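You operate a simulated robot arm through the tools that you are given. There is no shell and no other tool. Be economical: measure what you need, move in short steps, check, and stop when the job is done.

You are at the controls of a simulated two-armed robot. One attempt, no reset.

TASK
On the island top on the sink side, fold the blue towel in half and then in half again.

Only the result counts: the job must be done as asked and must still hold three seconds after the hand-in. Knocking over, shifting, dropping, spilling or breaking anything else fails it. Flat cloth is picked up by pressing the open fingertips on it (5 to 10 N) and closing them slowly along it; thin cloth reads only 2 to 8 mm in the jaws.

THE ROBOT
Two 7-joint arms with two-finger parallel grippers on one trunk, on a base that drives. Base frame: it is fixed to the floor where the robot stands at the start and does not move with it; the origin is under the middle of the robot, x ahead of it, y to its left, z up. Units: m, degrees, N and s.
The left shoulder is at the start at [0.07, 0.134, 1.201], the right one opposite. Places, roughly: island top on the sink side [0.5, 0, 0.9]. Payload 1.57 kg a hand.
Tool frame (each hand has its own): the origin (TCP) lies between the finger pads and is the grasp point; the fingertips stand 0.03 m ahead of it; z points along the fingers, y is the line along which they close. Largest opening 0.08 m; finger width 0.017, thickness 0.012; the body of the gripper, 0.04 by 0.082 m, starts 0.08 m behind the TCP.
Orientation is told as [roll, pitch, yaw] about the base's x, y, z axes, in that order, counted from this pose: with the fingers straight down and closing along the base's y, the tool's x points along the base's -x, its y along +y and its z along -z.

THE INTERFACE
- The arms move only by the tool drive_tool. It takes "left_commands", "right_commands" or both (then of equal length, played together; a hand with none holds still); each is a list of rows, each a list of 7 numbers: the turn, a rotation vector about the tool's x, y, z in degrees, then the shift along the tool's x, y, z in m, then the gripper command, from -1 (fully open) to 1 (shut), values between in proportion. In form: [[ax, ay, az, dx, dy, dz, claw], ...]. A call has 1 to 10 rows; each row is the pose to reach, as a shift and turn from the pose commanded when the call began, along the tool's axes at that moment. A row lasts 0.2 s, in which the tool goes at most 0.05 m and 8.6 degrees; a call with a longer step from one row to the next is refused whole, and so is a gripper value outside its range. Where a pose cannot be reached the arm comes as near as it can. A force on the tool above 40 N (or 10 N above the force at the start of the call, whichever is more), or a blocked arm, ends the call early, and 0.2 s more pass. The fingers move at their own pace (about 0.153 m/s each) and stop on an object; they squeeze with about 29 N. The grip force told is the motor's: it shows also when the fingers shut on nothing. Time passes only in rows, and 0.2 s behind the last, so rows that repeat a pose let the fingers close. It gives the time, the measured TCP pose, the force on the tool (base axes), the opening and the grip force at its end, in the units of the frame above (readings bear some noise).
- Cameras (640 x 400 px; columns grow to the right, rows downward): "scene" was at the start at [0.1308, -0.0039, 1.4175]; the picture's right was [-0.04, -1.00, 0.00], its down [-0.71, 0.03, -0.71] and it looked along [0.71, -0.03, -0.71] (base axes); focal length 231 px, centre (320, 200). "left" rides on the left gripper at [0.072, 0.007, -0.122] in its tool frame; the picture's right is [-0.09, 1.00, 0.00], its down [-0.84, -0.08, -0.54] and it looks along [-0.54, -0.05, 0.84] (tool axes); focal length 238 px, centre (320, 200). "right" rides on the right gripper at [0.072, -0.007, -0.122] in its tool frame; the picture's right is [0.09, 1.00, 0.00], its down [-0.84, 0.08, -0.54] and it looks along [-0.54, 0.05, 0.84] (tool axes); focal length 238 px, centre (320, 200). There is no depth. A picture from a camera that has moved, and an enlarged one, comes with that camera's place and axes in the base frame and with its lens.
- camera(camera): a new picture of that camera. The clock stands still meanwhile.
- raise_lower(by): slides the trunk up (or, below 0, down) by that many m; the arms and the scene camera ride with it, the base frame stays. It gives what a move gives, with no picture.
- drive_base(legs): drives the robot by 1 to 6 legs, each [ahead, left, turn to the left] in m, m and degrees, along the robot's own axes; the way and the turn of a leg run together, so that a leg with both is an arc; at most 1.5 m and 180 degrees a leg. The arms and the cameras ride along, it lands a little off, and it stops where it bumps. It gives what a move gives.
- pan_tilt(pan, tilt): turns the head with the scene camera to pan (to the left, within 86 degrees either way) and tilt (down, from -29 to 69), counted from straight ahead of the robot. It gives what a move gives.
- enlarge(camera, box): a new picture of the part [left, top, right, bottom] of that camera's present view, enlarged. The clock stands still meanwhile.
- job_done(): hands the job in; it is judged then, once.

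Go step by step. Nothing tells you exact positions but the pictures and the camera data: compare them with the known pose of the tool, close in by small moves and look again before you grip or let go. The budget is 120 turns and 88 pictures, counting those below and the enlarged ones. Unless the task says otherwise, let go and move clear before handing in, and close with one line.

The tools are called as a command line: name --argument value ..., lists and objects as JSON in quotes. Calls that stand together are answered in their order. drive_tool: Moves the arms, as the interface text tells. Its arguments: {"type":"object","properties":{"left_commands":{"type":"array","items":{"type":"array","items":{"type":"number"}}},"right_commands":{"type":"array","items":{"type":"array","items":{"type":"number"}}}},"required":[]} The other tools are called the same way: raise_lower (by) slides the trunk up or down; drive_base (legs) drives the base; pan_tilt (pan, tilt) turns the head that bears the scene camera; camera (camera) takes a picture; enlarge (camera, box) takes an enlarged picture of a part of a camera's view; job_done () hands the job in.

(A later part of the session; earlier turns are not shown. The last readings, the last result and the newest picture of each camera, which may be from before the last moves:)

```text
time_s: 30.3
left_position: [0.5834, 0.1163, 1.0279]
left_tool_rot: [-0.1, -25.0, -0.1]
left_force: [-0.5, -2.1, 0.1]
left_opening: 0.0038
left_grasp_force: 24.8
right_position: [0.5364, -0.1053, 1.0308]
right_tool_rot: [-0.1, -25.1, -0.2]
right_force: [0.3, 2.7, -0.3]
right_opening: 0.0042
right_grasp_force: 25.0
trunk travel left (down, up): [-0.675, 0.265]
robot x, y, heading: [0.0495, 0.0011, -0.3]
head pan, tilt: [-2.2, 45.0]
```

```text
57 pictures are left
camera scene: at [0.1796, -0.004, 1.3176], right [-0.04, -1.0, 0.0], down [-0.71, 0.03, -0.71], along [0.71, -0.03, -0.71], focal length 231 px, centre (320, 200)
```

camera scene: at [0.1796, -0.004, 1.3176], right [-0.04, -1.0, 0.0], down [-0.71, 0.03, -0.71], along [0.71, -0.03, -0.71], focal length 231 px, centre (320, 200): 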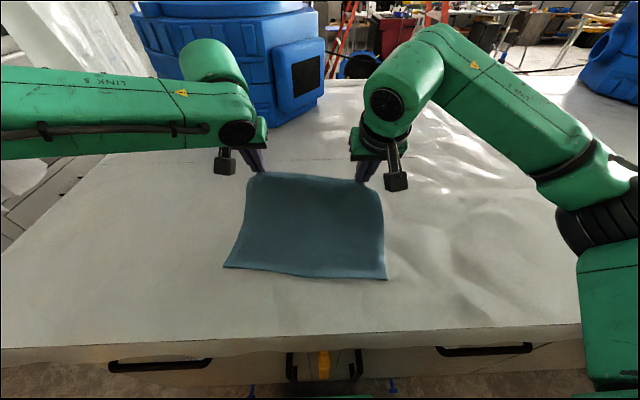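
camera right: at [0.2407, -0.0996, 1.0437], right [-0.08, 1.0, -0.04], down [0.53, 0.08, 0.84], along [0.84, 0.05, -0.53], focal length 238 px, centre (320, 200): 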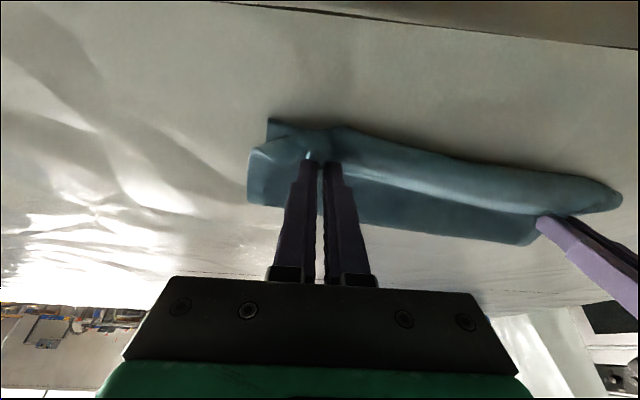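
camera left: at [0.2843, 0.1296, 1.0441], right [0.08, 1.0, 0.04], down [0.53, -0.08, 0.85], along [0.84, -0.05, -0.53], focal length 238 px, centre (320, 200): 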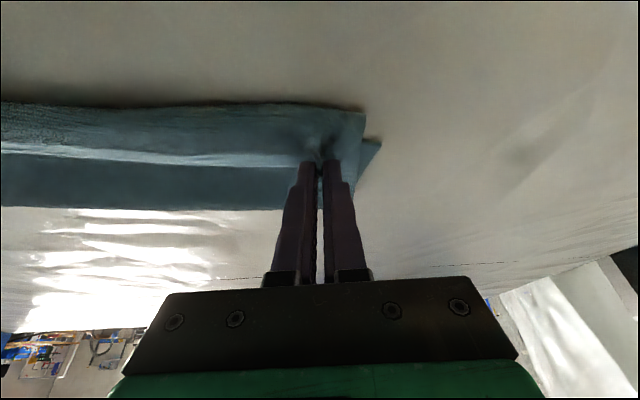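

Now I'll lower the held edge so that most of the bottom lies flat again.

drive_tool --left_commands '[[0, 0, 0, 0.005, -0.003, 0.014, 1], [0, 0, 0, 0.01, -0.007, 0.028, 1], [0, 0, 0, 0.0154, -0.011, 0.0425, 1], [0, 0, 0, 0.0154, -0.011, 0.0425, 1]]' --right_commands '[[0, 0, 0, 0.003, -0.004, 0.015, 1], [0, 0, 0, 0.006, -0.008, 0.03, 1], [0, 0, 0, 0.009, -0.012, 0.0455, 1], [0, 0, 0, 0.009, -0.012, 0.0455, 1]]'

enlarge --camera "scene" --box '[180, 140, 460, 315]'

```text
time_s: 31.3
left_position: [0.5864, 0.105, 0.9835]
left_tool_rot: [0.0, -25.1, 0.0]
left_force: [0.3, -2.2, 0.5]
left_opening: 0.0036
left_grasp_force: 24.7
right_position: [0.5459, -0.1175, 0.9856]
right_tool_rot: [0.0, -25.0, 0.0]
right_force: [-0.1, 2.4, 0.2]
right_opening: 0.0043
right_grasp_force: 24.2
trunk travel left (down, up): [-0.675, 0.265]
robot x, y, heading: [0.0499, 0.0002, -0.0]
head pan, tilt: [-2.2, 45.0]
```

```text
2.29 times, centred on (320, 228) of scene
camera zoom: at [0.1796, -0.0039, 1.3176], right [-0.04, -1.0, 0.0], down [-0.71, 0.03, -0.71], along [0.71, -0.03, -0.71], focal length 529 px, centre (320, 137)
```

zoom: 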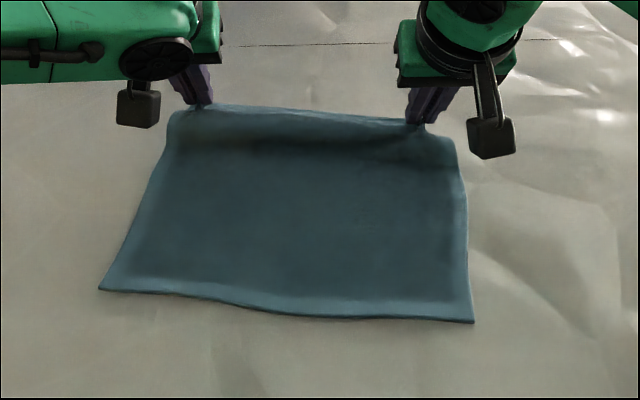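

The bottom is laid well out again. I'll come back low to mid-length, so the fold line isn't dragged, and then drive back 10 cm.

drive_tool --left_commands '[[0, 0, 0, -0.004, 0.001, -0.02, 1], [0, 0, 0, 0.01, 0.003, -0.032, 1], [0, 0, 0, 0.028, 0.005, -0.038, 1], [0, 0, 0, 0.045, 0.007, -0.044, 1], [0, 0, 0, 0.059, 0.009, -0.0485, 1], [0, 0, 0, 0.059, 0.009, -0.0485, 1]]' --right_commands '[[0, 0, 0, -0.004, 0.001, -0.02, 1], [0, 0, 0, 0.01, 0.003, -0.03, 1], [0, 0, 0, 0.026, 0.006, -0.036, 1], [0, 0, 0, 0.041, 0.008, -0.041, 1], [0, 0, 0, 0.0549, 0.0105, -0.0444, 1], [0, 0, 0, 0.0549, 0.0105, -0.0444, 1]]'

enlarge --camera "scene" --box '[180, 140, 460, 315]'

```text
time_s: 32.7
left_position: [0.5145, 0.113, 1.0017]
left_tool_rot: [0.0, -25.0, 0.1]
left_force: [0.7, -0.8, 0.5]
left_opening: 0.0036
left_grasp_force: 24.5
right_position: [0.4798, -0.1049, 1.0018]
right_tool_rot: [0.0, -24.9, -0.1]
right_force: [0.4, -0.2, 0.2]
right_opening: 0.0044
right_grasp_force: 24.7
trunk travel left (down, up): [-0.675, 0.265]
robot x, y, heading: [0.0512, 0.0014, -0.3]
head pan, tilt: [-2.2, 45.0]
```

```text
2.29 times, centred on (320, 228) of scene
camera zoom: at [0.181, -0.0041, 1.3174], right [-0.04, -1.0, 0.0], down [-0.71, 0.03, -0.71], along [0.71, -0.03, -0.71], focal length 529 px, centre (320, 137)
```

zoom: 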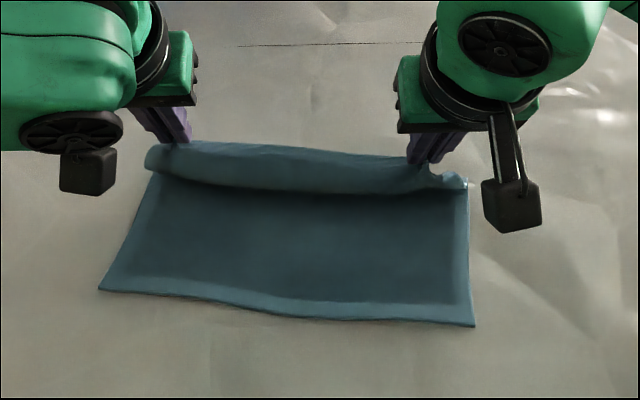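

drive_base --legs '[[-0.1, 0, 0]]'

enlarge --camera "scene" --box '[180, 140, 460, 315]'

camera --camera "left"

```text
time_s: 33.8
left_position: [0.4149, 0.1122, 1.0015]
left_tool_rot: [-0.1, -25.1, 0.0]
left_force: [0.4, -0.8, 0.7]
left_opening: 0.004
left_grasp_force: 24.7
right_position: [0.3792, -0.1058, 1.0022]
right_tool_rot: [0.1, -24.9, -0.3]
right_force: [-0.4, 1.2, 0.5]
right_opening: 0.0045
right_grasp_force: 25.2
trunk travel left (down, up): [-0.675, 0.265]
robot x, y, heading: [-0.0488, 0.004, -0.0]
head pan, tilt: [-2.2, 45.0]
```

```text
2.29 times, centred on (320, 228) of scene
camera zoom: at [0.0808, -0.0041, 1.3174], right [-0.04, -1.0, 0.0], down [-0.71, 0.03, -0.71], along [0.71, -0.03, -0.71], focal length 529 px, centre (320, 137)
```

zoom: 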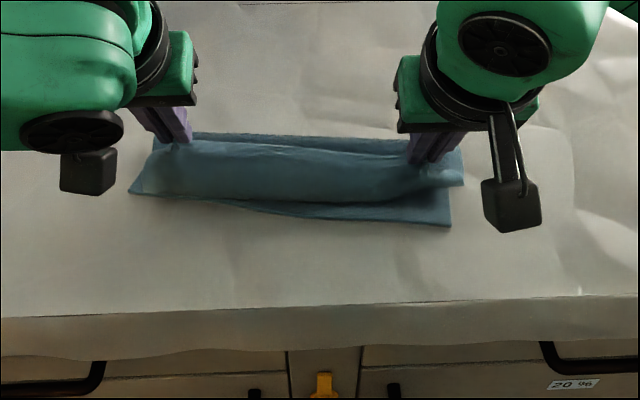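

```text
53 pictures are left
camera left: at [0.297, 0.1191, 1.0819], right [0.09, 1.0, 0.04], down [0.53, -0.08, 0.84], along [0.84, -0.05, -0.53], focal length 238 px, centre (320, 200)
```

left: 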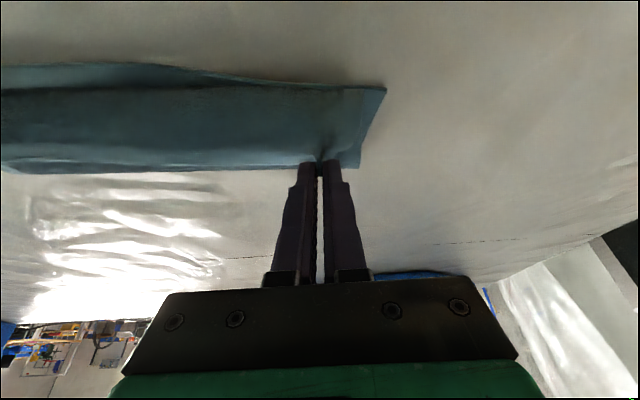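

The stiff exit of the cloth from the jaws makes a bulge, and I need more forward pitch at landing. With the trunk lower, the hands can point forward comfortably, so I'll unfold again and lower the trunk.

drive_tool --left_commands '[[0, 0, 0, -0.02, 0, -0.02, 1], [0, 0, 0, -0.045, 0, -0.022, 1], [0, 0, 0, -0.07, 0, -0.018, 1], [0, 0, 0, -0.097, 0, -0.01, 1], [0, 0, 0, -0.121, 0, 0.001, 1], [0, 0, 0, -0.121, 0, 0.001, 1]]' --right_commands '[[0, 0, 0, -0.02, 0, -0.02, 1], [0, 0, 0, -0.045, 0, -0.022, 1], [0, 0, 0, -0.07, 0, -0.018, 1], [0, 0, 0, -0.097, 0, -0.01, 1], [0, 0, 0, -0.121, 0, 0.001, 1], [0, 0, 0, -0.121, 0, 0.001, 1]]'

raise_lower --by -0.05

```text
time_s: 35.2
left_position: [0.5237, 0.1129, 1.0529]
left_tool_rot: [0.0, -25.1, -0.1]
left_force: [0.3, -1.9, -0.2]
left_opening: 0.0036
left_grasp_force: 24.3
right_position: [0.4892, -0.1071, 1.0542]
right_tool_rot: [0.0, -24.9, -0.1]
right_force: [-0.1, 2.0, 0.5]
right_opening: 0.0043
right_grasp_force: 25.4
trunk travel left (down, up): [-0.675, 0.265]
robot x, y, heading: [-0.0516, 0.0017, -0.5]
head pan, tilt: [-2.2, 45.0]
```

```text
time_s: 36.1
left_position: [0.5243, 0.113, 1.0023]
left_tool_rot: [0.0, -25.0, -0.1]
left_force: [-0.1, -1.9, 0.1]
left_opening: 0.0035
left_grasp_force: 24.9
right_position: [0.4907, -0.1073, 1.0027]
right_tool_rot: [-0.1, -24.9, -0.2]
right_force: [0.5, 1.8, -0.2]
right_opening: 0.0045
right_grasp_force: 25.0
trunk travel left (down, up): [-0.625, 0.315]
robot x, y, heading: [-0.0493, -0.002, -0.4]
head pan, tilt: [-2.2, 45.0]
```

drive_tool --left_commands '[[0, -7, 0, -0.005, 0, -0.011, 1], [0, -14, 0, -0.009, -0.001, -0.022, 1], [0, -20, 0, -0.0135, -0.002, -0.033, 1], [0, -25, 0, -0.0181, -0.003, -0.0434, 1], [0, -25, 0, -0.0181, -0.003, -0.0434, 1]]' --right_commands '[[0, -7, 0, -0.005, 0, -0.011, 1], [0, -14, 0, -0.01, -0.001, -0.021, 1], [0, -20, 0, -0.015, -0.002, -0.031, 1], [0, -25, 0, -0.0204, -0.003, -0.0413, 1], [0, -25, 0, -0.0204, -0.003, -0.0413, 1]]'

raise_lower --by -0.05

camera --camera "scene"

```text
time_s: 37.3
left_position: [0.5235, 0.1105, 1.047]
left_tool_rot: [0.0, -50.0, 0.0]
left_force: [-0.9, -1.0, -0.7]
left_opening: 0.0035
left_grasp_force: 24.7
right_position: [0.4929, -0.1108, 1.0477]
right_tool_rot: [0.1, -50.0, -0.1]
right_force: [-0.1, 2.0, -0.1]
right_opening: 0.0042
right_grasp_force: 25.4
trunk travel left (down, up): [-0.625, 0.315]
robot x, y, heading: [-0.0506, -0.0036, -0.3]
head pan, tilt: [-2.2, 45.0]
```

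```text
time_s: 38.2
left_position: [0.5217, 0.1101, 0.9989]
left_tool_rot: [0.0, -49.9, -0.1]
left_force: [0.1, -1.9, 0.2]
left_opening: 0.0035
left_grasp_force: 24.2
right_position: [0.4921, -0.1095, 0.9983]
right_tool_rot: [0.0, -50.0, -0.2]
right_force: [-0.1, 1.7, 0.0]
right_opening: 0.0042
right_grasp_force: 24.7
trunk travel left (down, up): [-0.575, 0.365]
robot x, y, heading: [-0.0507, 0.0015, -0.1]
head pan, tilt: [-2.2, 45.0]
```

```text
52 pictures are left
camera scene: at [0.0797, -0.0041, 1.2175], right [-0.04, -1.0, 0.0], down [-0.71, 0.03, -0.71], along [0.71, -0.03, -0.71], focal length 231 px, centre (320, 200)
```

scene: 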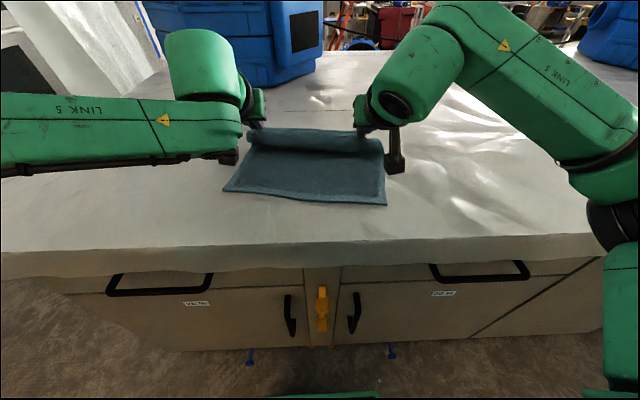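

Pitch −50° is reachable at low height now. I'll go to −60°, push the edge a little forward to lay the bottom, and check.

drive_tool --left_commands '[[0, -5, 0, 0, 0, 0.007, 1], [0, -10, 0, -0.0008, 0, 0.015, 1], [0, -10, 0, -0.0008, 0, 0.015, 1]]' --right_commands '[[0, -5, 0, 0, 0, 0.007, 1], [0, -10, 0, -0.0008, 0, 0.015, 1], [0, -10, 0, -0.0008, 0, 0.015, 1]]'

enlarge --camera "scene" --box '[180, 90, 460, 265]'

camera --camera "right"

```text
time_s: 39.0
left_position: [0.5341, 0.1101, 0.9898]
left_tool_rot: [0.0, -60.1, 0.0]
left_force: [-0.3, -1.3, 0.1]
left_opening: 0.0036
left_grasp_force: 25.0
right_position: [0.5039, -0.1104, 0.9907]
right_tool_rot: [0.1, -60.0, -0.2]
right_force: [1.3, 1.1, 0.7]
right_opening: 0.0045
right_grasp_force: 24.8
trunk travel left (down, up): [-0.575, 0.365]
robot x, y, heading: [-0.0526, 0.0013, -0.1]
head pan, tilt: [-2.2, 45.0]
```

```text
2.29 times, centred on (320, 178) of scene
camera zoom: at [0.0798, -0.0041, 1.2175], right [-0.04, -1.0, 0.0], down [-0.71, 0.03, -0.71], along [0.71, -0.03, -0.71], focal length 529 px, centre (320, 251)
```

zoom: 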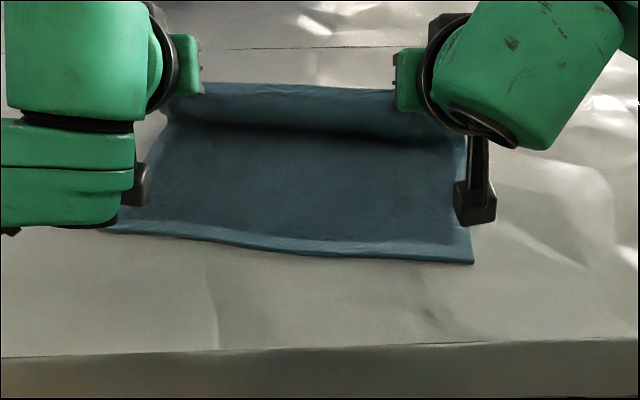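

```text
50 pictures are left
camera right: at [0.3633, -0.1181, 0.9878], right [-0.04, 1.0, -0.08], down [-0.05, 0.08, 1.0], along [1.0, 0.05, 0.05], focal length 238 px, centre (320, 200)
```

right: 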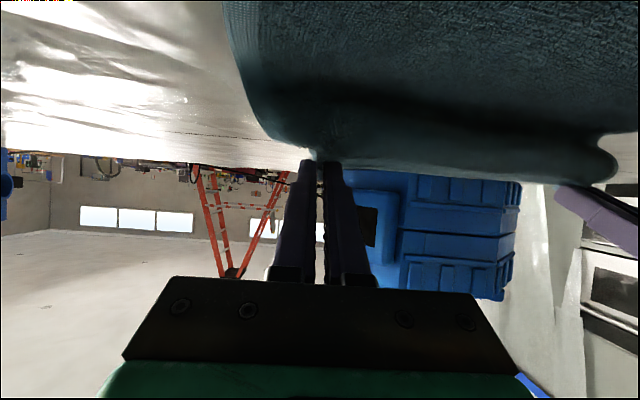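

Good, the cloth now exits the jaws downward. Next I'll arc back with the arms, then drive back 6 cm, then lower with the trunk.

drive_tool --left_commands '[[0, 0, 0, -0.007, 0.001, -0.018, 1], [0, 0, 0, -0.0135, 0.003, -0.0367, 1], [0, 0, 0, -0.008, 0.005, -0.051, 1], [0, 0, 0, -0.0028, 0.008, -0.0651, 1], [0, 0, 0, 0.016, 0.01, -0.069, 1], [0, 0, 0, 0.0348, 0.012, -0.0723, 1], [0, 0, 0, 0.0348, 0.012, -0.0723, 1]]' --right_commands '[[0, 0, 0, -0.007, 0.001, -0.018, 1], [0, 0, 0, -0.0135, 0.003, -0.0367, 1], [0, 0, 0, -0.008, 0.005, -0.051, 1], [0, 0, 0, -0.0028, 0.007, -0.0651, 1], [0, 0, 0, 0.016, 0.008, -0.069, 1], [0, 0, 0, 0.0348, 0.009, -0.0723, 1], [0, 0, 0, 0.0348, 0.009, -0.0723, 1]]'

drive_base --legs '[[-0.06, 0, 0]]'

enlarge --camera "scene" --box '[180, 90, 460, 265]'

camera --camera "right"

camera --camera "left"

```text
time_s: 40.6
left_position: [0.4543, 0.1224, 0.9946]
left_tool_rot: [-0.1, -60.0, -0.1]
left_force: [0.4, -2.4, 0.1]
left_opening: 0.0035
left_grasp_force: 24.8
right_position: [0.4226, -0.0989, 0.9952]
right_tool_rot: [0.0, -60.0, -0.3]
right_force: [-0.7, 3.1, -0.2]
right_opening: 0.0043
right_grasp_force: 24.4
trunk travel left (down, up): [-0.575, 0.365]
robot x, y, heading: [-0.0464, -0.0012, -0.0]
head pan, tilt: [-2.2, 45.0]
```

```text
time_s: 41.6
left_position: [0.3943, 0.1224, 0.995]
left_tool_rot: [0.0, -60.0, 0.0]
left_force: [-0.8, -2.7, -0.4]
left_opening: 0.004
left_grasp_force: 24.9
right_position: [0.3628, -0.0991, 0.9953]
right_tool_rot: [0.0, -60.0, -0.2]
right_force: [0.4, 2.5, 0.7]
right_opening: 0.0043
right_grasp_force: 24.6
trunk travel left (down, up): [-0.575, 0.365]
robot x, y, heading: [-0.1125, -0.0008, 0.0]
head pan, tilt: [-2.2, 45.0]
```

```text
2.29 times, centred on (320, 178) of scene
camera zoom: at [0.0196, -0.0039, 1.2175], right [-0.04, -1.0, 0.0], down [-0.71, 0.03, -0.71], along [0.71, -0.03, -0.71], focal length 529 px, centre (320, 251)
```

zoom: 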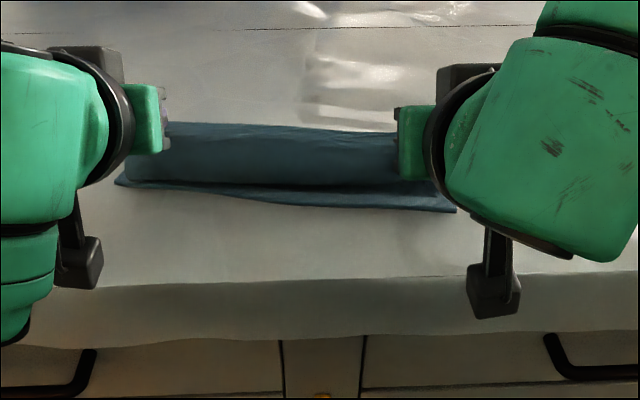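

```text
48 pictures are left
camera right: at [0.2222, -0.1068, 0.9926], right [-0.04, 1.0, -0.08], down [-0.05, 0.08, 1.0], along [1.0, 0.05, 0.05], focal length 238 px, centre (320, 200)
```

right: 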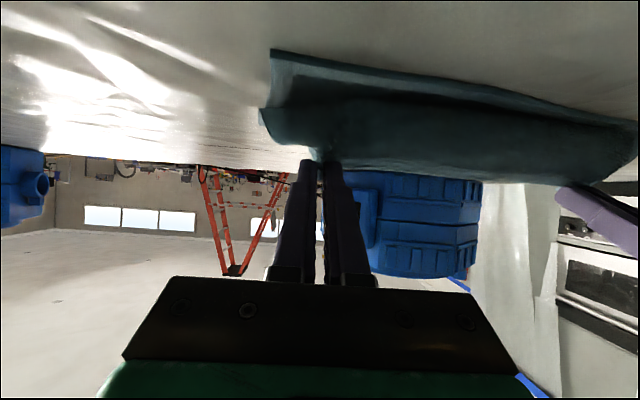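

```text
47 pictures are left
camera left: at [0.252, 0.129, 0.9934], right [0.05, 1.0, 0.08], down [-0.05, -0.08, 1.0], along [1.0, -0.05, 0.05], focal length 238 px, centre (320, 200)
```

left: 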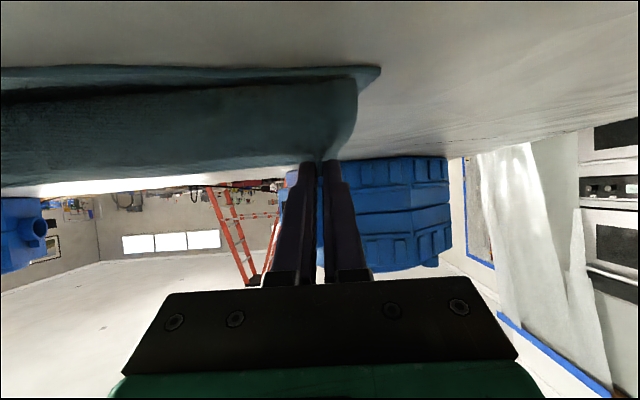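

raise_lower --by -0.03

camera --camera "left"

camera --camera "scene"

```text
time_s: 42.4
left_position: [0.394, 0.1218, 0.9646]
left_tool_rot: [-0.2, -60.0, -0.1]
left_force: [0.2, -2.6, 0.6]
left_opening: 0.0037
left_grasp_force: 24.7
right_position: [0.362, -0.0996, 0.9644]
right_tool_rot: [0.1, -60.0, -0.2]
right_force: [0.5, 2.4, -0.8]
right_opening: 0.0042
right_grasp_force: 24.8
trunk travel left (down, up): [-0.545, 0.395]
robot x, y, heading: [-0.1113, -0.002, -0.1]
head pan, tilt: [-2.2, 45.0]
```

```text
46 pictures are left
camera left: at [0.252, 0.1289, 0.9634], right [0.05, 1.0, 0.08], down [-0.05, -0.08, 1.0], along [1.0, -0.05, 0.05], focal length 238 px, centre (320, 200)
```

left: 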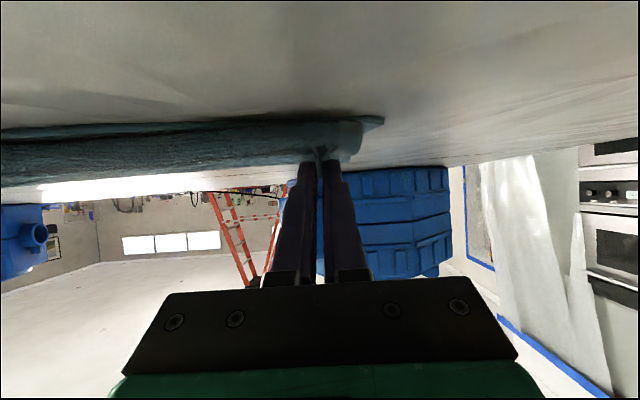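

```text
45 pictures are left
camera scene: at [0.0197, -0.0039, 1.1875], right [-0.04, -1.0, 0.0], down [-0.71, 0.03, -0.71], along [0.71, -0.03, -0.71], focal length 231 px, centre (320, 200)
```

scene: 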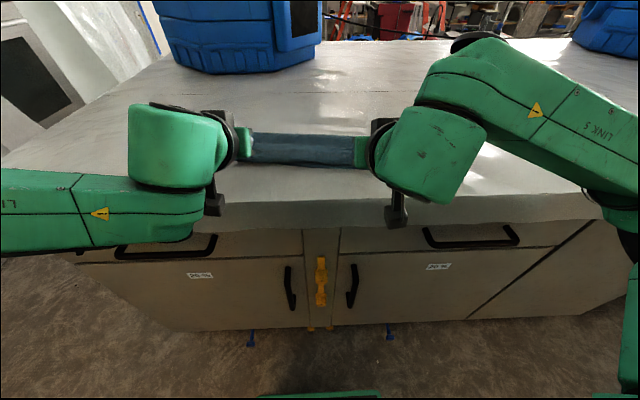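

The fold line now looks near x ≈ 0.5, which is good. I'll pull back slightly and lower, then open a little.

drive_tool --left_commands '[[0, 0, 0, 0.007, -0.001, -0.005, 1], [0, 0, 0, 0.0144, -0.003, -0.009, 1], [0, 0, 0, 0.0144, -0.003, -0.009, 1], [0, 0, 0, 0.0144, -0.003, -0.009, 0.8], [0, 0, 0, 0.0144, -0.003, -0.009, 0.6], [0, 0, 0, 0.0144, -0.003, -0.009, 0.4], [0, 0, 0, 0.0144, -0.003, -0.009, 0.4]]' --right_commands '[[0, 0, 0, 0.007, 0.001, -0.005, 1], [0, 0, 0, 0.0144, 0.003, -0.009, 1], [0, 0, 0, 0.0144, 0.003, -0.009, 1], [0, 0, 0, 0.0144, 0.003, -0.009, 0.8], [0, 0, 0, 0.0144, 0.003, -0.009, 0.6], [0, 0, 0, 0.0144, 0.003, -0.009, 0.4], [0, 0, 0, 0.0144, 0.003, -0.009, 0.4]]'

camera --camera "left"

camera --camera "right"

```text
time_s: 44.0
left_position: [0.3793, 0.1186, 0.9571]
left_tool_rot: [-0.1, -59.9, -0.1]
left_force: [-1.3, 0.3, 0.5]
left_opening: 0.0235
left_grasp_force: 0.1
right_position: [0.3483, -0.0966, 0.9569]
right_tool_rot: [0.0, -60.0, -0.2]
right_force: [-0.2, -0.4, 0.7]
right_opening: 0.0238
right_grasp_force: 0.0
trunk travel left (down, up): [-0.545, 0.395]
robot x, y, heading: [-0.1105, -0.0024, 0.1]
head pan, tilt: [-2.2, 45.0]
```

```text
44 pictures are left
camera left: at [0.2374, 0.1258, 0.955], right [0.05, 1.0, 0.08], down [-0.05, -0.08, 1.0], along [1.0, -0.05, 0.05], focal length 238 px, centre (320, 200)
```

left: 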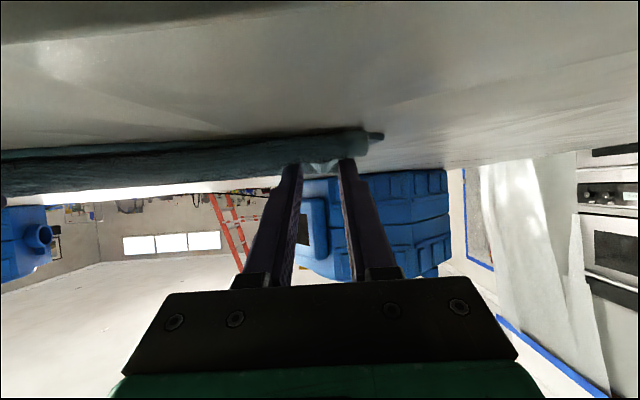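

```text
43 pictures are left
camera right: at [0.2079, -0.1043, 0.9544], right [-0.04, 1.0, -0.08], down [-0.05, 0.08, 1.0], along [1.0, 0.05, 0.05], focal length 238 px, centre (320, 200)
```

right: 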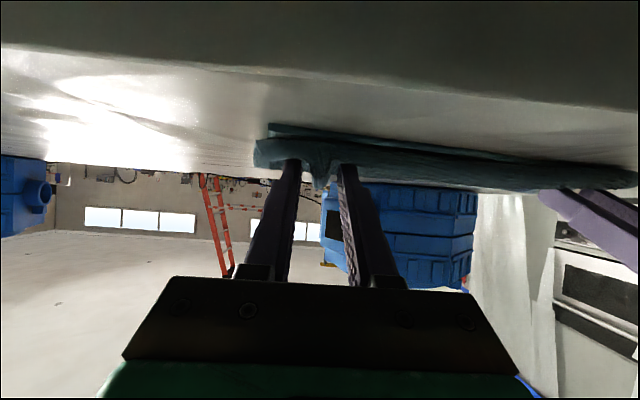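

Released. I'll retreat straight back along the fingers and look.

drive_tool --left_commands '[[0, 0, 0, 0, 0, -0.015, 0.4], [0, 0, 0, 0, 0, -0.035, 0.4], [0, 0, 0, 0, 0, -0.06, 0.4], [0, 0, 0, -0.03, 0, -0.08, 0.4], [0, 0, 0, -0.07, 0.02, -0.09, 0.4], [0, 0, 0, -0.1, 0.05, -0.09, 0.4]]' --right_commands '[[0, 0, 0, 0, 0, -0.015, 0.4], [0, 0, 0, 0, 0, -0.035, 0.4], [0, 0, 0, 0, 0, -0.06, 0.4], [0, 0, 0, -0.03, 0, -0.08, 0.4], [0, 0, 0, -0.07, -0.02, -0.09, 0.4], [0, 0, 0, -0.1, -0.05, -0.09, 0.4]]'

camera --camera "scene"

```text
time_s: 45.4
left_position: [0.3468, 0.1705, 1.089]
left_tool_rot: [0.3, -60.1, -0.3]
left_force: [-1.1, -0.1, 0.6]
left_opening: 0.024
left_grasp_force: 0.1
left hand out of reach, approached as far as the arm can: row 1, 2, 3, 4
right_position: [0.3194, -0.1478, 1.0901]
right_tool_rot: [0.4, -60.1, -0.4]
right_force: [0.2, -0.3, 0.4]
right_opening: 0.024
right_grasp_force: 0.0
trunk travel left (down, up): [-0.545, 0.395]
robot x, y, heading: [-0.1122, 0.0002, -0.1]
head pan, tilt: [-2.2, 45.0]
```

```text
42 pictures are left
camera scene: at [0.0176, -0.0062, 1.1876], right [-0.04, -1.0, 0.0], down [-0.71, 0.03, -0.71], along [0.71, -0.03, -0.71], focal length 231 px, centre (320, 200)
```

scene: 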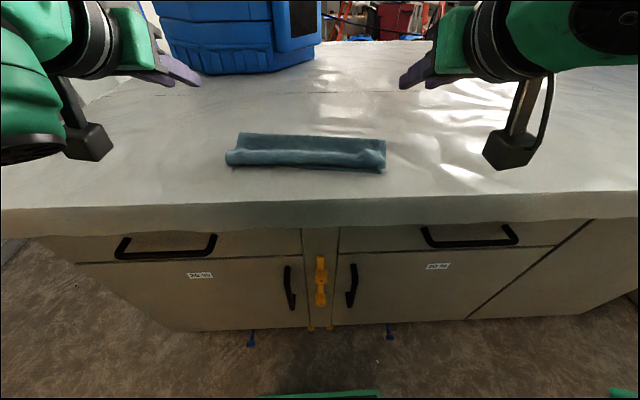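

raise_lower --by 0.2

drive_base --legs '[[0.05, 0, 0]]'

enlarge --camera "scene" --box '[200, 150, 440, 300]'

```text
time_s: 47.5
left_position: [0.3487, 0.1718, 1.2877]
left_tool_rot: [-0.2, -60.0, 0.0]
left_force: [0.5, -0.3, -0.1]
left_opening: 0.0243
left_grasp_force: 0.1
right_position: [0.321, -0.1469, 1.2898]
right_tool_rot: [0.1, -60.0, -0.1]
right_force: [-0.2, -0.2, -0.7]
right_opening: 0.0238
right_grasp_force: 0.0
trunk travel left (down, up): [-0.745, 0.195]
robot x, y, heading: [-0.1085, 0.0043, -0.3]
head pan, tilt: [-2.2, 45.0]
```

```text
time_s: 48.5
left_position: [0.3921, 0.1723, 1.29]
left_tool_rot: [0.0, -60.3, -0.1]
left_force: [-0.1, 0.7, 0.8]
left_opening: 0.0238
left_grasp_force: 0.0
right_position: [0.3625, -0.1456, 1.2932]
right_tool_rot: [0.1, -60.3, -0.2]
right_force: [-0.7, -0.1, -0.4]
right_opening: 0.0241
right_grasp_force: 0.0
trunk travel left (down, up): [-0.745, 0.195]
robot x, y, heading: [-0.0636, 0.0008, 0.2]
head pan, tilt: [-2.2, 45.0]
```

```text
2.67 times, centred on (320, 225) of scene
camera zoom: at [0.061, -0.004, 1.3883], right [-0.04, -1.0, 0.0], down [-0.7, 0.03, -0.71], along [0.71, -0.03, -0.7], focal length 617 px, centre (320, 133)
```

zoom: 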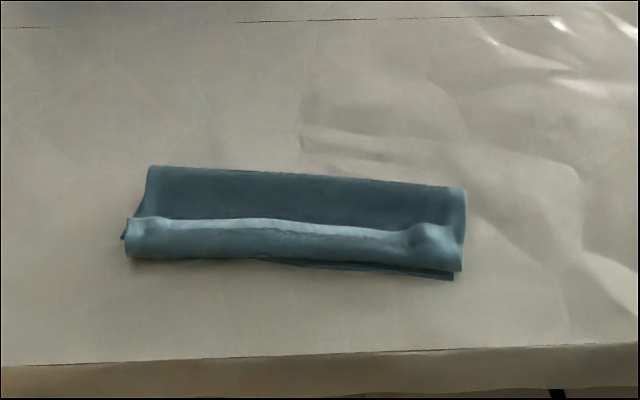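

The towel is folded, but the top edge is turned back as a tab about 3.5 cm wide, and the top layer is a bit longer than the bottom. I'll bring the fingers down in front of the tab's lip and sweep it toward the robot to flatten it. Then I can regrasp the edge from above in a better orientation.

drive_tool --left_commands '[[0, 7.5, 0, 0.027, -0.009, 0.0235, -0.25], [0, 15, 0, 0.054, -0.0175, 0.047, -0.25], [0, 22.5, 0, 0.081, -0.026, 0.07, -0.25], [0, 30, 0, 0.1075, -0.035, 0.094, -0.25], [0, 37.5, 0, 0.134, -0.044, 0.117, -0.25], [0, 45, 0, 0.161, -0.0525, 0.141, -0.25], [0, 52.5, 0, 0.188, -0.061, 0.164, -0.25], [0, 60, 0, 0.215, -0.07, 0.1876, -0.25], [0, 60, 0, 0.215, -0.07, 0.1876, -0.25]]' --right_commands '[[0, 7.5, 0, 0.027, 0.004, 0.024, -0.25], [0, 15, 0, 0.054, 0.009, 0.048, -0.25], [0, 22.5, 0, 0.081, 0.013, 0.072, -0.25], [0, 30, 0, 0.1075, 0.017, 0.096, -0.25], [0, 37.5, 0, 0.134, 0.022, 0.12, -0.25], [0, 45, 0, 0.161, 0.026, 0.145, -0.25], [0, 52.5, 0, 0.188, 0.03, 0.169, -0.25], [0, 60, 0, 0.215, 0.035, 0.1935, -0.25], [0, 60, 0, 0.215, 0.035, 0.1935, -0.25]]'

camera --camera "scene"

camera --camera "right"

```text
time_s: 50.5
left_position: [0.4376, 0.1145, 1.0096]
left_tool_rot: [-0.1, -0.1, -0.2]
left_force: [-0.7, 0.0, -0.1]
left_opening: 0.0498
left_grasp_force: 0.0
left hand out of reach, approached as far as the arm can: row 8, 9
right_position: [0.4296, -0.1098, 1.007]
right_tool_rot: [0.1, 0.0, -0.1]
right_force: [-0.1, 0.0, -0.1]
right_opening: 0.0503
right_grasp_force: 0.0
trunk travel left (down, up): [-0.745, 0.195]
robot x, y, heading: [-0.0645, 0.0003, -0.3]
head pan, tilt: [-2.2, 45.0]
```

```text
40 pictures are left
camera scene: at [0.0666, -0.0045, 1.3877], right [-0.04, -1.0, 0.0], down [-0.71, 0.03, -0.71], along [0.71, -0.03, -0.71], focal length 231 px, centre (320, 200)
```

scene: 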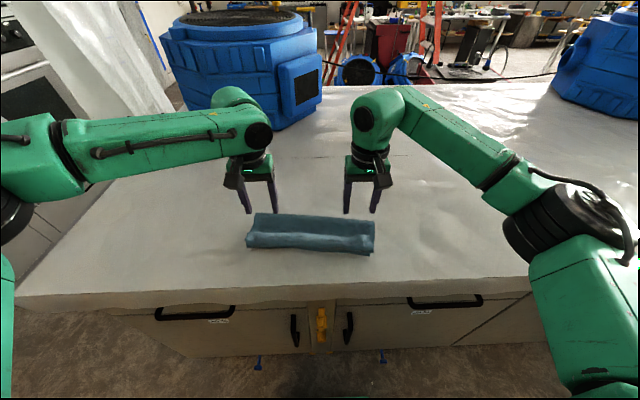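

```text
39 pictures are left
camera right: at [0.3586, -0.1177, 1.1286], right [-0.09, 1.0, 0.0], down [0.84, 0.08, 0.54], along [0.54, 0.05, -0.84], focal length 238 px, centre (320, 200)
```

right: 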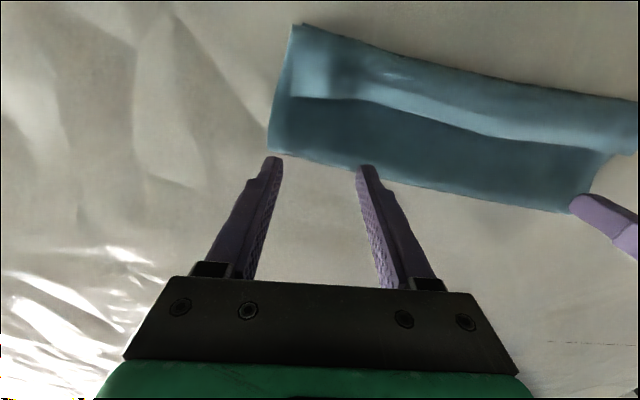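

The left hand's limits call for a lower trunk again: arms up, then trunk down.

drive_tool --left_commands '[[0, 0, 0, 0, 0, -0.03, -0.25], [0, 0, 0, 0, 0, -0.06, -0.25], [0, 0, 0, 0.0, -0.005, -0.08, -0.25]]' --right_commands '[[0, 0, 0, 0, 0, -0.03, -0.25], [0, 0, 0, 0.01, 0, -0.06, -0.25], [0, 0, 0, 0.02, 0.0, -0.08, -0.25]]'

raise_lower --by -0.1

camera --camera "left"

```text
time_s: 51.3
left_position: [0.4339, 0.1127, 1.0894]
left_tool_rot: [-0.2, -0.3, -0.1]
left_force: [0.5, -0.2, 0.2]
left_opening: 0.05
left_grasp_force: 0.0
left hand out of reach, approached as far as the arm can: row 3
right_position: [0.4102, -0.1117, 1.0862]
right_tool_rot: [-0.1, 0.0, -0.2]
right_force: [0.6, -1.2, 0.9]
right_opening: 0.0497
right_grasp_force: 0.1
trunk travel left (down, up): [-0.745, 0.195]
robot x, y, heading: [-0.0623, -0.0015, 0.1]
head pan, tilt: [-2.2, 45.0]
```

```text
time_s: 52.6
left_position: [0.4341, 0.1139, 0.9889]
left_tool_rot: [-0.1, -0.1, -0.1]
left_force: [0.5, -0.2, -0.4]
left_opening: 0.0499
left_grasp_force: 0.0
right_position: [0.4096, -0.111, 0.9872]
right_tool_rot: [0.1, -0.1, -0.2]
right_force: [-0.3, 0.0, 0.0]
right_opening: 0.05
right_grasp_force: 0.2
trunk travel left (down, up): [-0.645, 0.295]
robot x, y, heading: [-0.0621, 0.0019, 0.0]
head pan, tilt: [-2.2, 45.0]
```

```text
38 pictures are left
camera left: at [0.3607, 0.1205, 1.1111], right [0.09, 1.0, 0.0], down [0.83, -0.08, 0.54], along [0.54, -0.05, -0.84], focal length 238 px, centre (320, 200)
```

left: 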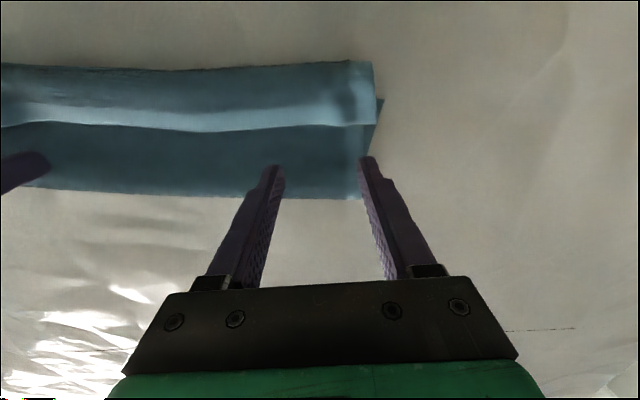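

The lips are at about x ≈ 0.408 (left) and 0.39 (right), just robot-side of the fingertips. I'll lower to skim the top and sweep toward the robot.

drive_tool --left_commands '[[0, 0, 0, 0, 0, 0.01, -0.25], [0, 0, 0, 0, 0, 0.019, -0.25], [0, 0, 0, 0.015, 0, 0.019, -0.25], [0, 0, 0, 0.03, 0, 0.019, -0.25], [0, 0, 0, 0.045, 0, 0.019, -0.25], [0, 0, 0, 0.06, 0, 0.019, -0.25], [0, 0, 0, 0.075, 0, 0.019, -0.25], [0, 0, 0, 0.09, 0, 0.019, -0.25], [0, 0, 0, 0.1, 0, 0.02, -0.25]]' --right_commands '[[0, 0, 0, 0, 0, 0.009, -0.25], [0, 0, 0, 0, 0, 0.017, -0.25], [0, 0, 0, 0.015, 0, 0.017, -0.25], [0, 0, 0, 0.03, 0, 0.017, -0.25], [0, 0, 0, 0.045, 0, 0.017, -0.25], [0, 0, 0, 0.06, 0, 0.017, -0.25], [0, 0, 0, 0.075, 0, 0.017, -0.25], [0, 0, 0, 0.085, 0, 0.017, -0.25], [0, 0, 0, 0.09, 0, 0.018, -0.25]]'

camera --camera "scene"

camera --camera "left"

camera --camera "right"

```text
time_s: 54.6
left_position: [0.3333, 0.1153, 0.9679]
left_tool_rot: [-0.2, -0.1, -0.2]
left_force: [-0.2, 0.0, 0.1]
left_opening: 0.0502
left_grasp_force: 0.1
right_position: [0.3204, -0.1105, 0.9687]
right_tool_rot: [0.0, -0.1, -0.2]
right_force: [0.6, -0.4, -0.2]
right_opening: 0.0502
right_grasp_force: 0.0
trunk travel left (down, up): [-0.645, 0.295]
robot x, y, heading: [-0.0626, -0.0012, -0.0]
head pan, tilt: [-2.2, 45.0]
```

```text
37 pictures are left
camera scene: at [0.0681, -0.0041, 1.2875], right [-0.04, -1.0, 0.0], down [-0.71, 0.03, -0.71], along [0.71, -0.03, -0.71], focal length 231 px, centre (320, 200)
```

scene: 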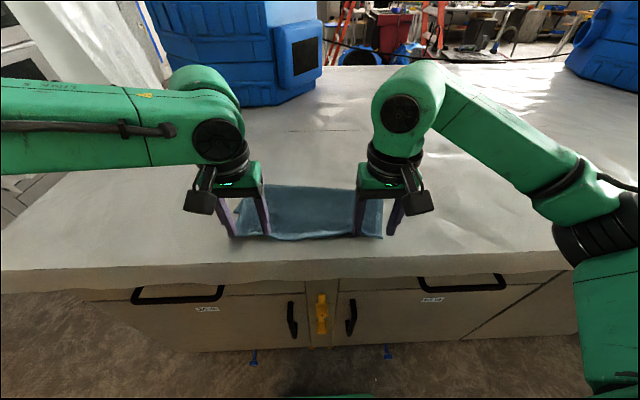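

```text
36 pictures are left
camera left: at [0.2604, 0.1212, 1.0898], right [0.09, 1.0, 0.0], down [0.84, -0.08, 0.54], along [0.54, -0.05, -0.84], focal length 238 px, centre (320, 200)
```

left: 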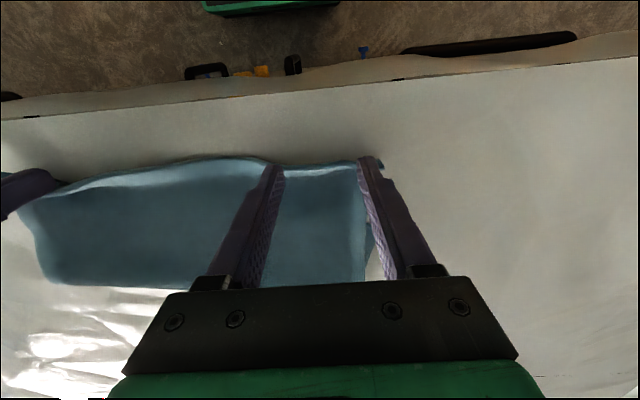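

```text
35 pictures are left
camera right: at [0.2498, -0.1179, 1.0898], right [-0.09, 1.0, 0.0], down [0.84, 0.07, 0.54], along [0.54, 0.05, -0.84], focal length 238 px, centre (320, 200)
```

right: 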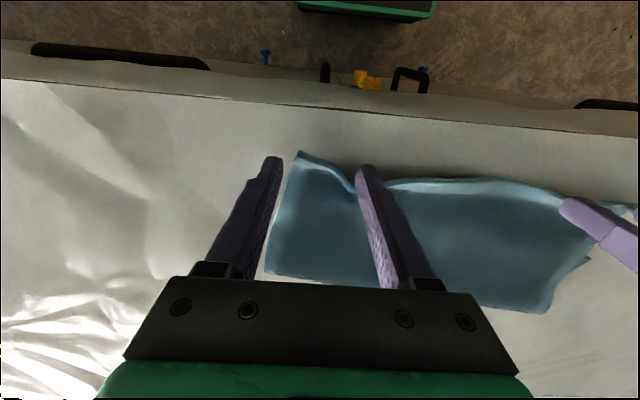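

The tab has unfolded toward the robot. I'll sweep 3 cm more, lift clear and look.

drive_tool --left_commands '[[0, 0, 0, 0.015, 0, 0.0, -0.25], [0, 0, 0, 0.03, 0, 0.0, -0.25], [0, 0, 0, 0.03, 0.01, -0.03, -0.25], [0, 0, 0, 0.03, 0.04, -0.06, -0.25], [0, 0, 0, 0.03, 0.08, -0.09, -0.25]]' --right_commands '[[0, 0, 0, 0.015, 0, 0.0, -0.25], [0, 0, 0, 0.03, 0, 0.0, -0.25], [0, 0, 0, 0.03, -0.01, -0.03, -0.25], [0, 0, 0, 0.03, -0.04, -0.06, -0.25], [0, 0, 0, 0.03, -0.08, -0.09, -0.25]]'

enlarge --camera "scene" --box '[180, 130, 460, 305]'

```text
time_s: 55.8
left_position: [0.3018, 0.1942, 1.0604]
left_tool_rot: [0.0, -0.4, -0.2]
left_force: [-0.5, -0.3, 0.2]
left_opening: 0.0499
left_grasp_force: 0.1
right_position: [0.2892, -0.1899, 1.0573]
right_tool_rot: [0.1, 0.0, -0.1]
right_force: [0.3, 0.5, 1.3]
right_opening: 0.0501
right_grasp_force: 0.2
trunk travel left (down, up): [-0.645, 0.295]
robot x, y, heading: [-0.0641, -0.0018, -0.1]
head pan, tilt: [-2.2, 45.0]
```

```text
2.29 times, centred on (320, 218) of scene
camera zoom: at [0.0663, -0.0041, 1.2877], right [-0.04, -1.0, 0.0], down [-0.71, 0.03, -0.71], along [0.71, -0.03, -0.71], focal length 529 px, centre (320, 160)
```

zoom: 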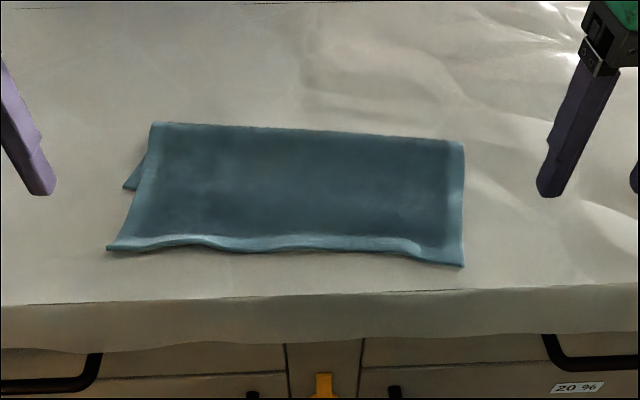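

The fold is now flat, with the top layer overhanging: top edge at x ≈ 0.33 / 0.305, bottom edge at ≈ 0.40 / 0.35. I'll regrasp the top edge at both near corners, lift it open to halfway to lay more of the bottom, and lay it back aligned.

drive_tool --left_commands '[[0, 0, 0, -0.014, -0.023, 0.02, -0.25], [0, 0, 0, -0.028, -0.046, 0.05, -0.25], [0, 0, 0, -0.042, -0.069, 0.09, -0.25], [0, 0, 0, -0.042, -0.069, 0.09, -0.25]]' --right_commands '[[0, 0, 0, -0.01, 0.03, 0.02, -0.25], [0, 0, 0, -0.02, 0.06, 0.05, -0.25], [0, 0, 0, -0.031, 0.092, 0.087, -0.25], [0, 0, 0, -0.031, 0.092, 0.087, -0.25]]'

camera --camera "left"

camera --camera "right"

```text
refused: row 3 steps farther than a row can; nothing moved
```

```text
33 pictures are left
camera left: at [0.2289, 0.2019, 1.1816], right [0.1, 1.0, 0.0], down [0.83, -0.08, 0.55], along [0.54, -0.05, -0.84], focal length 238 px, centre (320, 200)
```

left: 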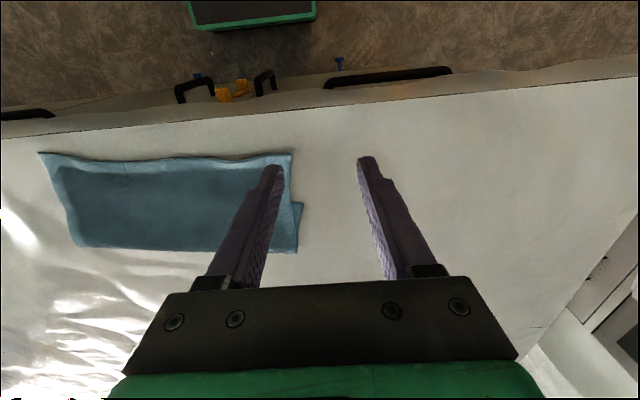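

```text
32 pictures are left
camera right: at [0.2182, -0.198, 1.1783], right [-0.09, 1.0, 0.0], down [0.84, 0.08, 0.54], along [0.54, 0.05, -0.84], focal length 238 px, centre (320, 200)
```

right: 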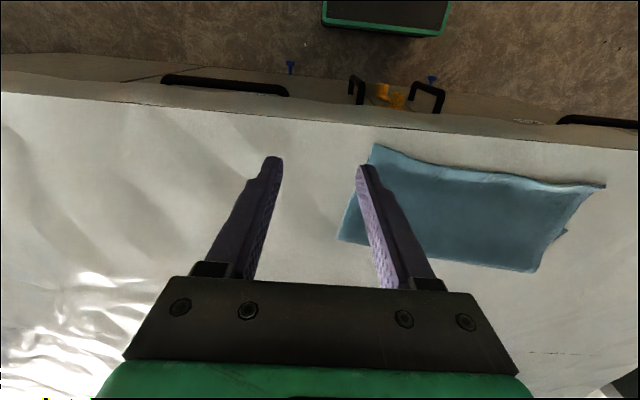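

drive_tool --left_commands '[[0, 0, 0, -0.011, -0.017, 0.02, -0.25], [0, 0, 0, -0.022, -0.034, 0.04, -0.25], [0, 0, 0, -0.032, -0.052, 0.065, -0.25], [0, 0, 0, -0.041, -0.067, 0.09, -0.25], [0, 0, 0, -0.041, -0.067, 0.09, -0.25]]' --right_commands '[[0, 0, 0, -0.007, 0.023, 0.02, -0.25], [0, 0, 0, -0.015, 0.046, 0.04, -0.25], [0, 0, 0, -0.022, 0.069, 0.064, -0.25], [0, 0, 0, -0.029, 0.092, 0.087, -0.25], [0, 0, 0, -0.029, 0.092, 0.087, -0.25]]'

camera --camera "left"

camera --camera "right"

```text
time_s: 57.0
left_position: [0.345, 0.1271, 0.9691]
left_tool_rot: [-0.1, -0.1, -0.1]
left_force: [1.0, 0.3, 0.2]
left_opening: 0.0502
left_grasp_force: 0.0
right_position: [0.3177, -0.0962, 0.9736]
right_tool_rot: [0.1, 0.0, -0.3]
right_force: [-0.2, 0.1, 0.4]
right_opening: 0.0501
right_grasp_force: 0.1
trunk travel left (down, up): [-0.645, 0.295]
robot x, y, heading: [-0.0622, -0.0009, -0.0]
head pan, tilt: [-2.2, 45.0]
```

```text
31 pictures are left
camera left: at [0.271, 0.1336, 1.0912], right [0.09, 1.0, 0.0], down [0.83, -0.08, 0.55], along [0.54, -0.05, -0.84], focal length 238 px, centre (320, 200)
```

left: 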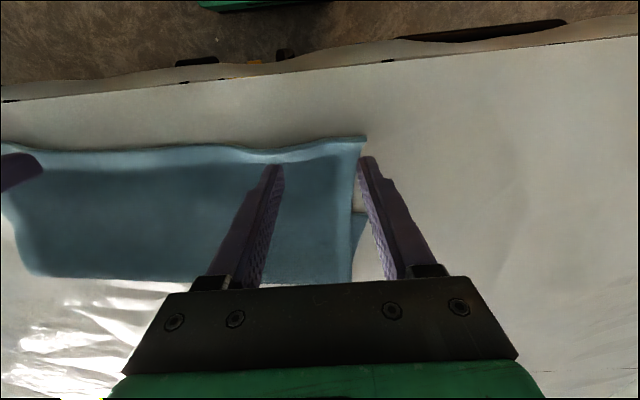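

```text
30 pictures are left
camera right: at [0.2482, -0.1036, 1.0937], right [-0.09, 1.0, 0.0], down [0.84, 0.07, 0.54], along [0.54, 0.05, -0.84], focal length 238 px, centre (320, 200)
```

right: 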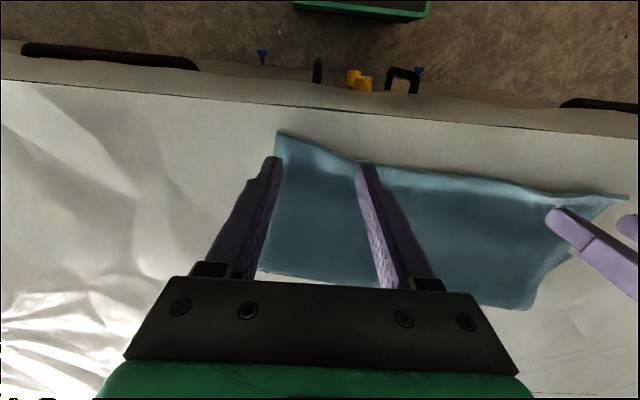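

drive_tool --left_commands '[[0, 0, 0, 0, -0.007, 0.006, -0.25], [0, 0, 0, 0, -0.007, 0.0135, -0.25], [0, 0, 0, 0, -0.007, 0.0135, -0.25]]' --right_commands '[[0, 0, 0, 0, 0.004, 0.009, -0.25], [0, 0, 0, 0, 0.004, 0.018, -0.25], [0, 0, 0, 0, 0.004, 0.018, -0.25]]'

```text
time_s: 57.8
left_position: [0.3453, 0.1193, 0.955]
left_tool_rot: [-0.2, -0.1, -0.1]
left_force: [-0.1, -0.6, 0.8]
left_opening: 0.05
left_grasp_force: 0.1
right_position: [0.3195, -0.0928, 0.9556]
right_tool_rot: [0.0, 0.1, -0.2]
right_force: [-0.2, -0.4, 2.8]
right_opening: 0.0501
right_grasp_force: 0.0
trunk travel left (down, up): [-0.645, 0.295]
robot x, y, heading: [-0.0608, -0.0001, -0.2]
head pan, tilt: [-2.2, 45.0]
```

drive_tool --left_commands '[[0, 0, 0, 0, 0, 0.0025, -0.25], [0, 0, 0, 0, 0, 0.0025, -0.1], [0, 0, 0, 0, 0, 0.0025, 0.05], [0, 0, 0, 0, 0, 0.0025, 0.2], [0, 0, 0, 0, 0, 0.0025, 0.35], [0, 0, 0, 0, 0, 0.0025, 0.5], [0, 0, 0, 0, 0, 0.0025, 0.65], [0, 0, 0, 0, 0, 0.0025, 0.8], [0, 0, 0, 0, 0, 0.0025, 1], [0, 0, 0, 0, 0, 0.0025, 1]]' --right_commands '[[0, 0, 0, 0, 0, 0.0015, -0.25], [0, 0, 0, 0, 0, 0.0015, -0.1], [0, 0, 0, 0, 0, 0.0015, 0.05], [0, 0, 0, 0, 0, 0.0015, 0.2], [0, 0, 0, 0, 0, 0.0015, 0.35], [0, 0, 0, 0, 0, 0.0015, 0.5], [0, 0, 0, 0, 0, 0.0015, 0.65], [0, 0, 0, 0, 0, 0.0015, 0.8], [0, 0, 0, 0, 0, 0.0015, 1], [0, 0, 0, 0, 0, 0.0015, 1]]'

```text
time_s: 60.0
left_position: [0.3442, 0.118, 0.9536]
left_tool_rot: [-0.1, -0.3, 0.0]
left_force: [-0.4, -5.2, 4.2]
left_opening: 0.0044
left_grasp_force: 24.8
right_position: [0.3195, -0.0929, 0.953]
right_tool_rot: [0.2, -0.1, 0.0]
right_force: [0.3, 4.3, 5.2]
right_opening: 0.0042
right_grasp_force: 24.8
trunk travel left (down, up): [-0.645, 0.295]
robot x, y, heading: [-0.0626, -0.001, -0.2]
head pan, tilt: [-2.2, 45.0]
```

Both edges are gripped. I'll lift up and forward, then drive forward to lay more of the bottom half.

drive_tool --left_commands '[[0, 0, 0, 0, 0, -0.03, 1], [0, 0, 0, -0.02, 0, -0.06, 1], [0, 0, 0, -0.05, -0.002, -0.08, 1], [0, 0, 0, -0.08, -0.004, -0.09, 1], [0, 0, 0, -0.1, -0.005, -0.09, 1], [0, 0, 0, -0.1, -0.005, -0.09, 1]]' --right_commands '[[0, 0, 0, 0, 0, -0.03, 1], [0, 0, 0, -0.02, -0.002, -0.06, 1], [0, 0, 0, -0.05, -0.005, -0.08, 1], [0, 0, 0, -0.08, -0.008, -0.09, 1], [0, 0, 0, -0.1, -0.01, -0.09, 1], [0, 0, 0, -0.1, -0.01, -0.09, 1]]'

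drive_base --legs '[[0.09, 0, 0]]'

camera --camera "scene"

```text
time_s: 61.4
left_position: [0.4214, 0.118, 1.0428]
left_tool_rot: [-0.2, -0.1, 0.0]
left_force: [-0.1, -18.4, -0.4]
left_opening: 0.0049
left_grasp_force: 25.7
left hand out of reach, approached as far as the arm can: row 4, 5, 6
right_position: [0.4164, -0.1062, 1.0427]
right_tool_rot: [0.1, -0.1, 0.0]
right_force: [-0.8, 17.6, -0.8]
right_opening: 0.0044
right_grasp_force: 24.9
trunk travel left (down, up): [-0.645, 0.295]
robot x, y, heading: [-0.0629, 0.0006, -0.1]
head pan, tilt: [-2.2, 45.0]
```

```text
time_s: 62.5
left_position: [0.5117, 0.1186, 1.0429]
left_tool_rot: [-0.1, -0.3, -0.1]
left_force: [-1.2, -18.9, 0.8]
left_opening: 0.0049
left_grasp_force: 25.3
right_position: [0.5075, -0.1063, 1.0424]
right_tool_rot: [0.0, -0.2, -0.1]
right_force: [0.2, 20.0, -1.0]
right_opening: 0.0045
right_grasp_force: 25.5
trunk travel left (down, up): [-0.645, 0.295]
robot x, y, heading: [0.0231, 0.002, -0.2]
head pan, tilt: [-2.2, 45.0]
```

```text
29 pictures are left
camera scene: at [0.1576, -0.0042, 1.2876], right [-0.04, -1.0, 0.0], down [-0.71, 0.03, -0.71], along [0.71, -0.03, -0.71], focal length 231 px, centre (320, 200)
```

scene: 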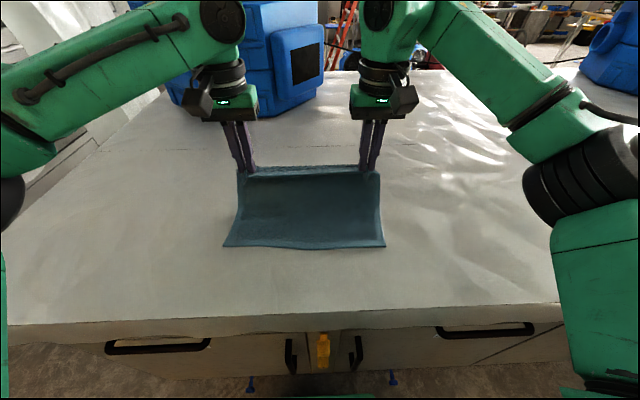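

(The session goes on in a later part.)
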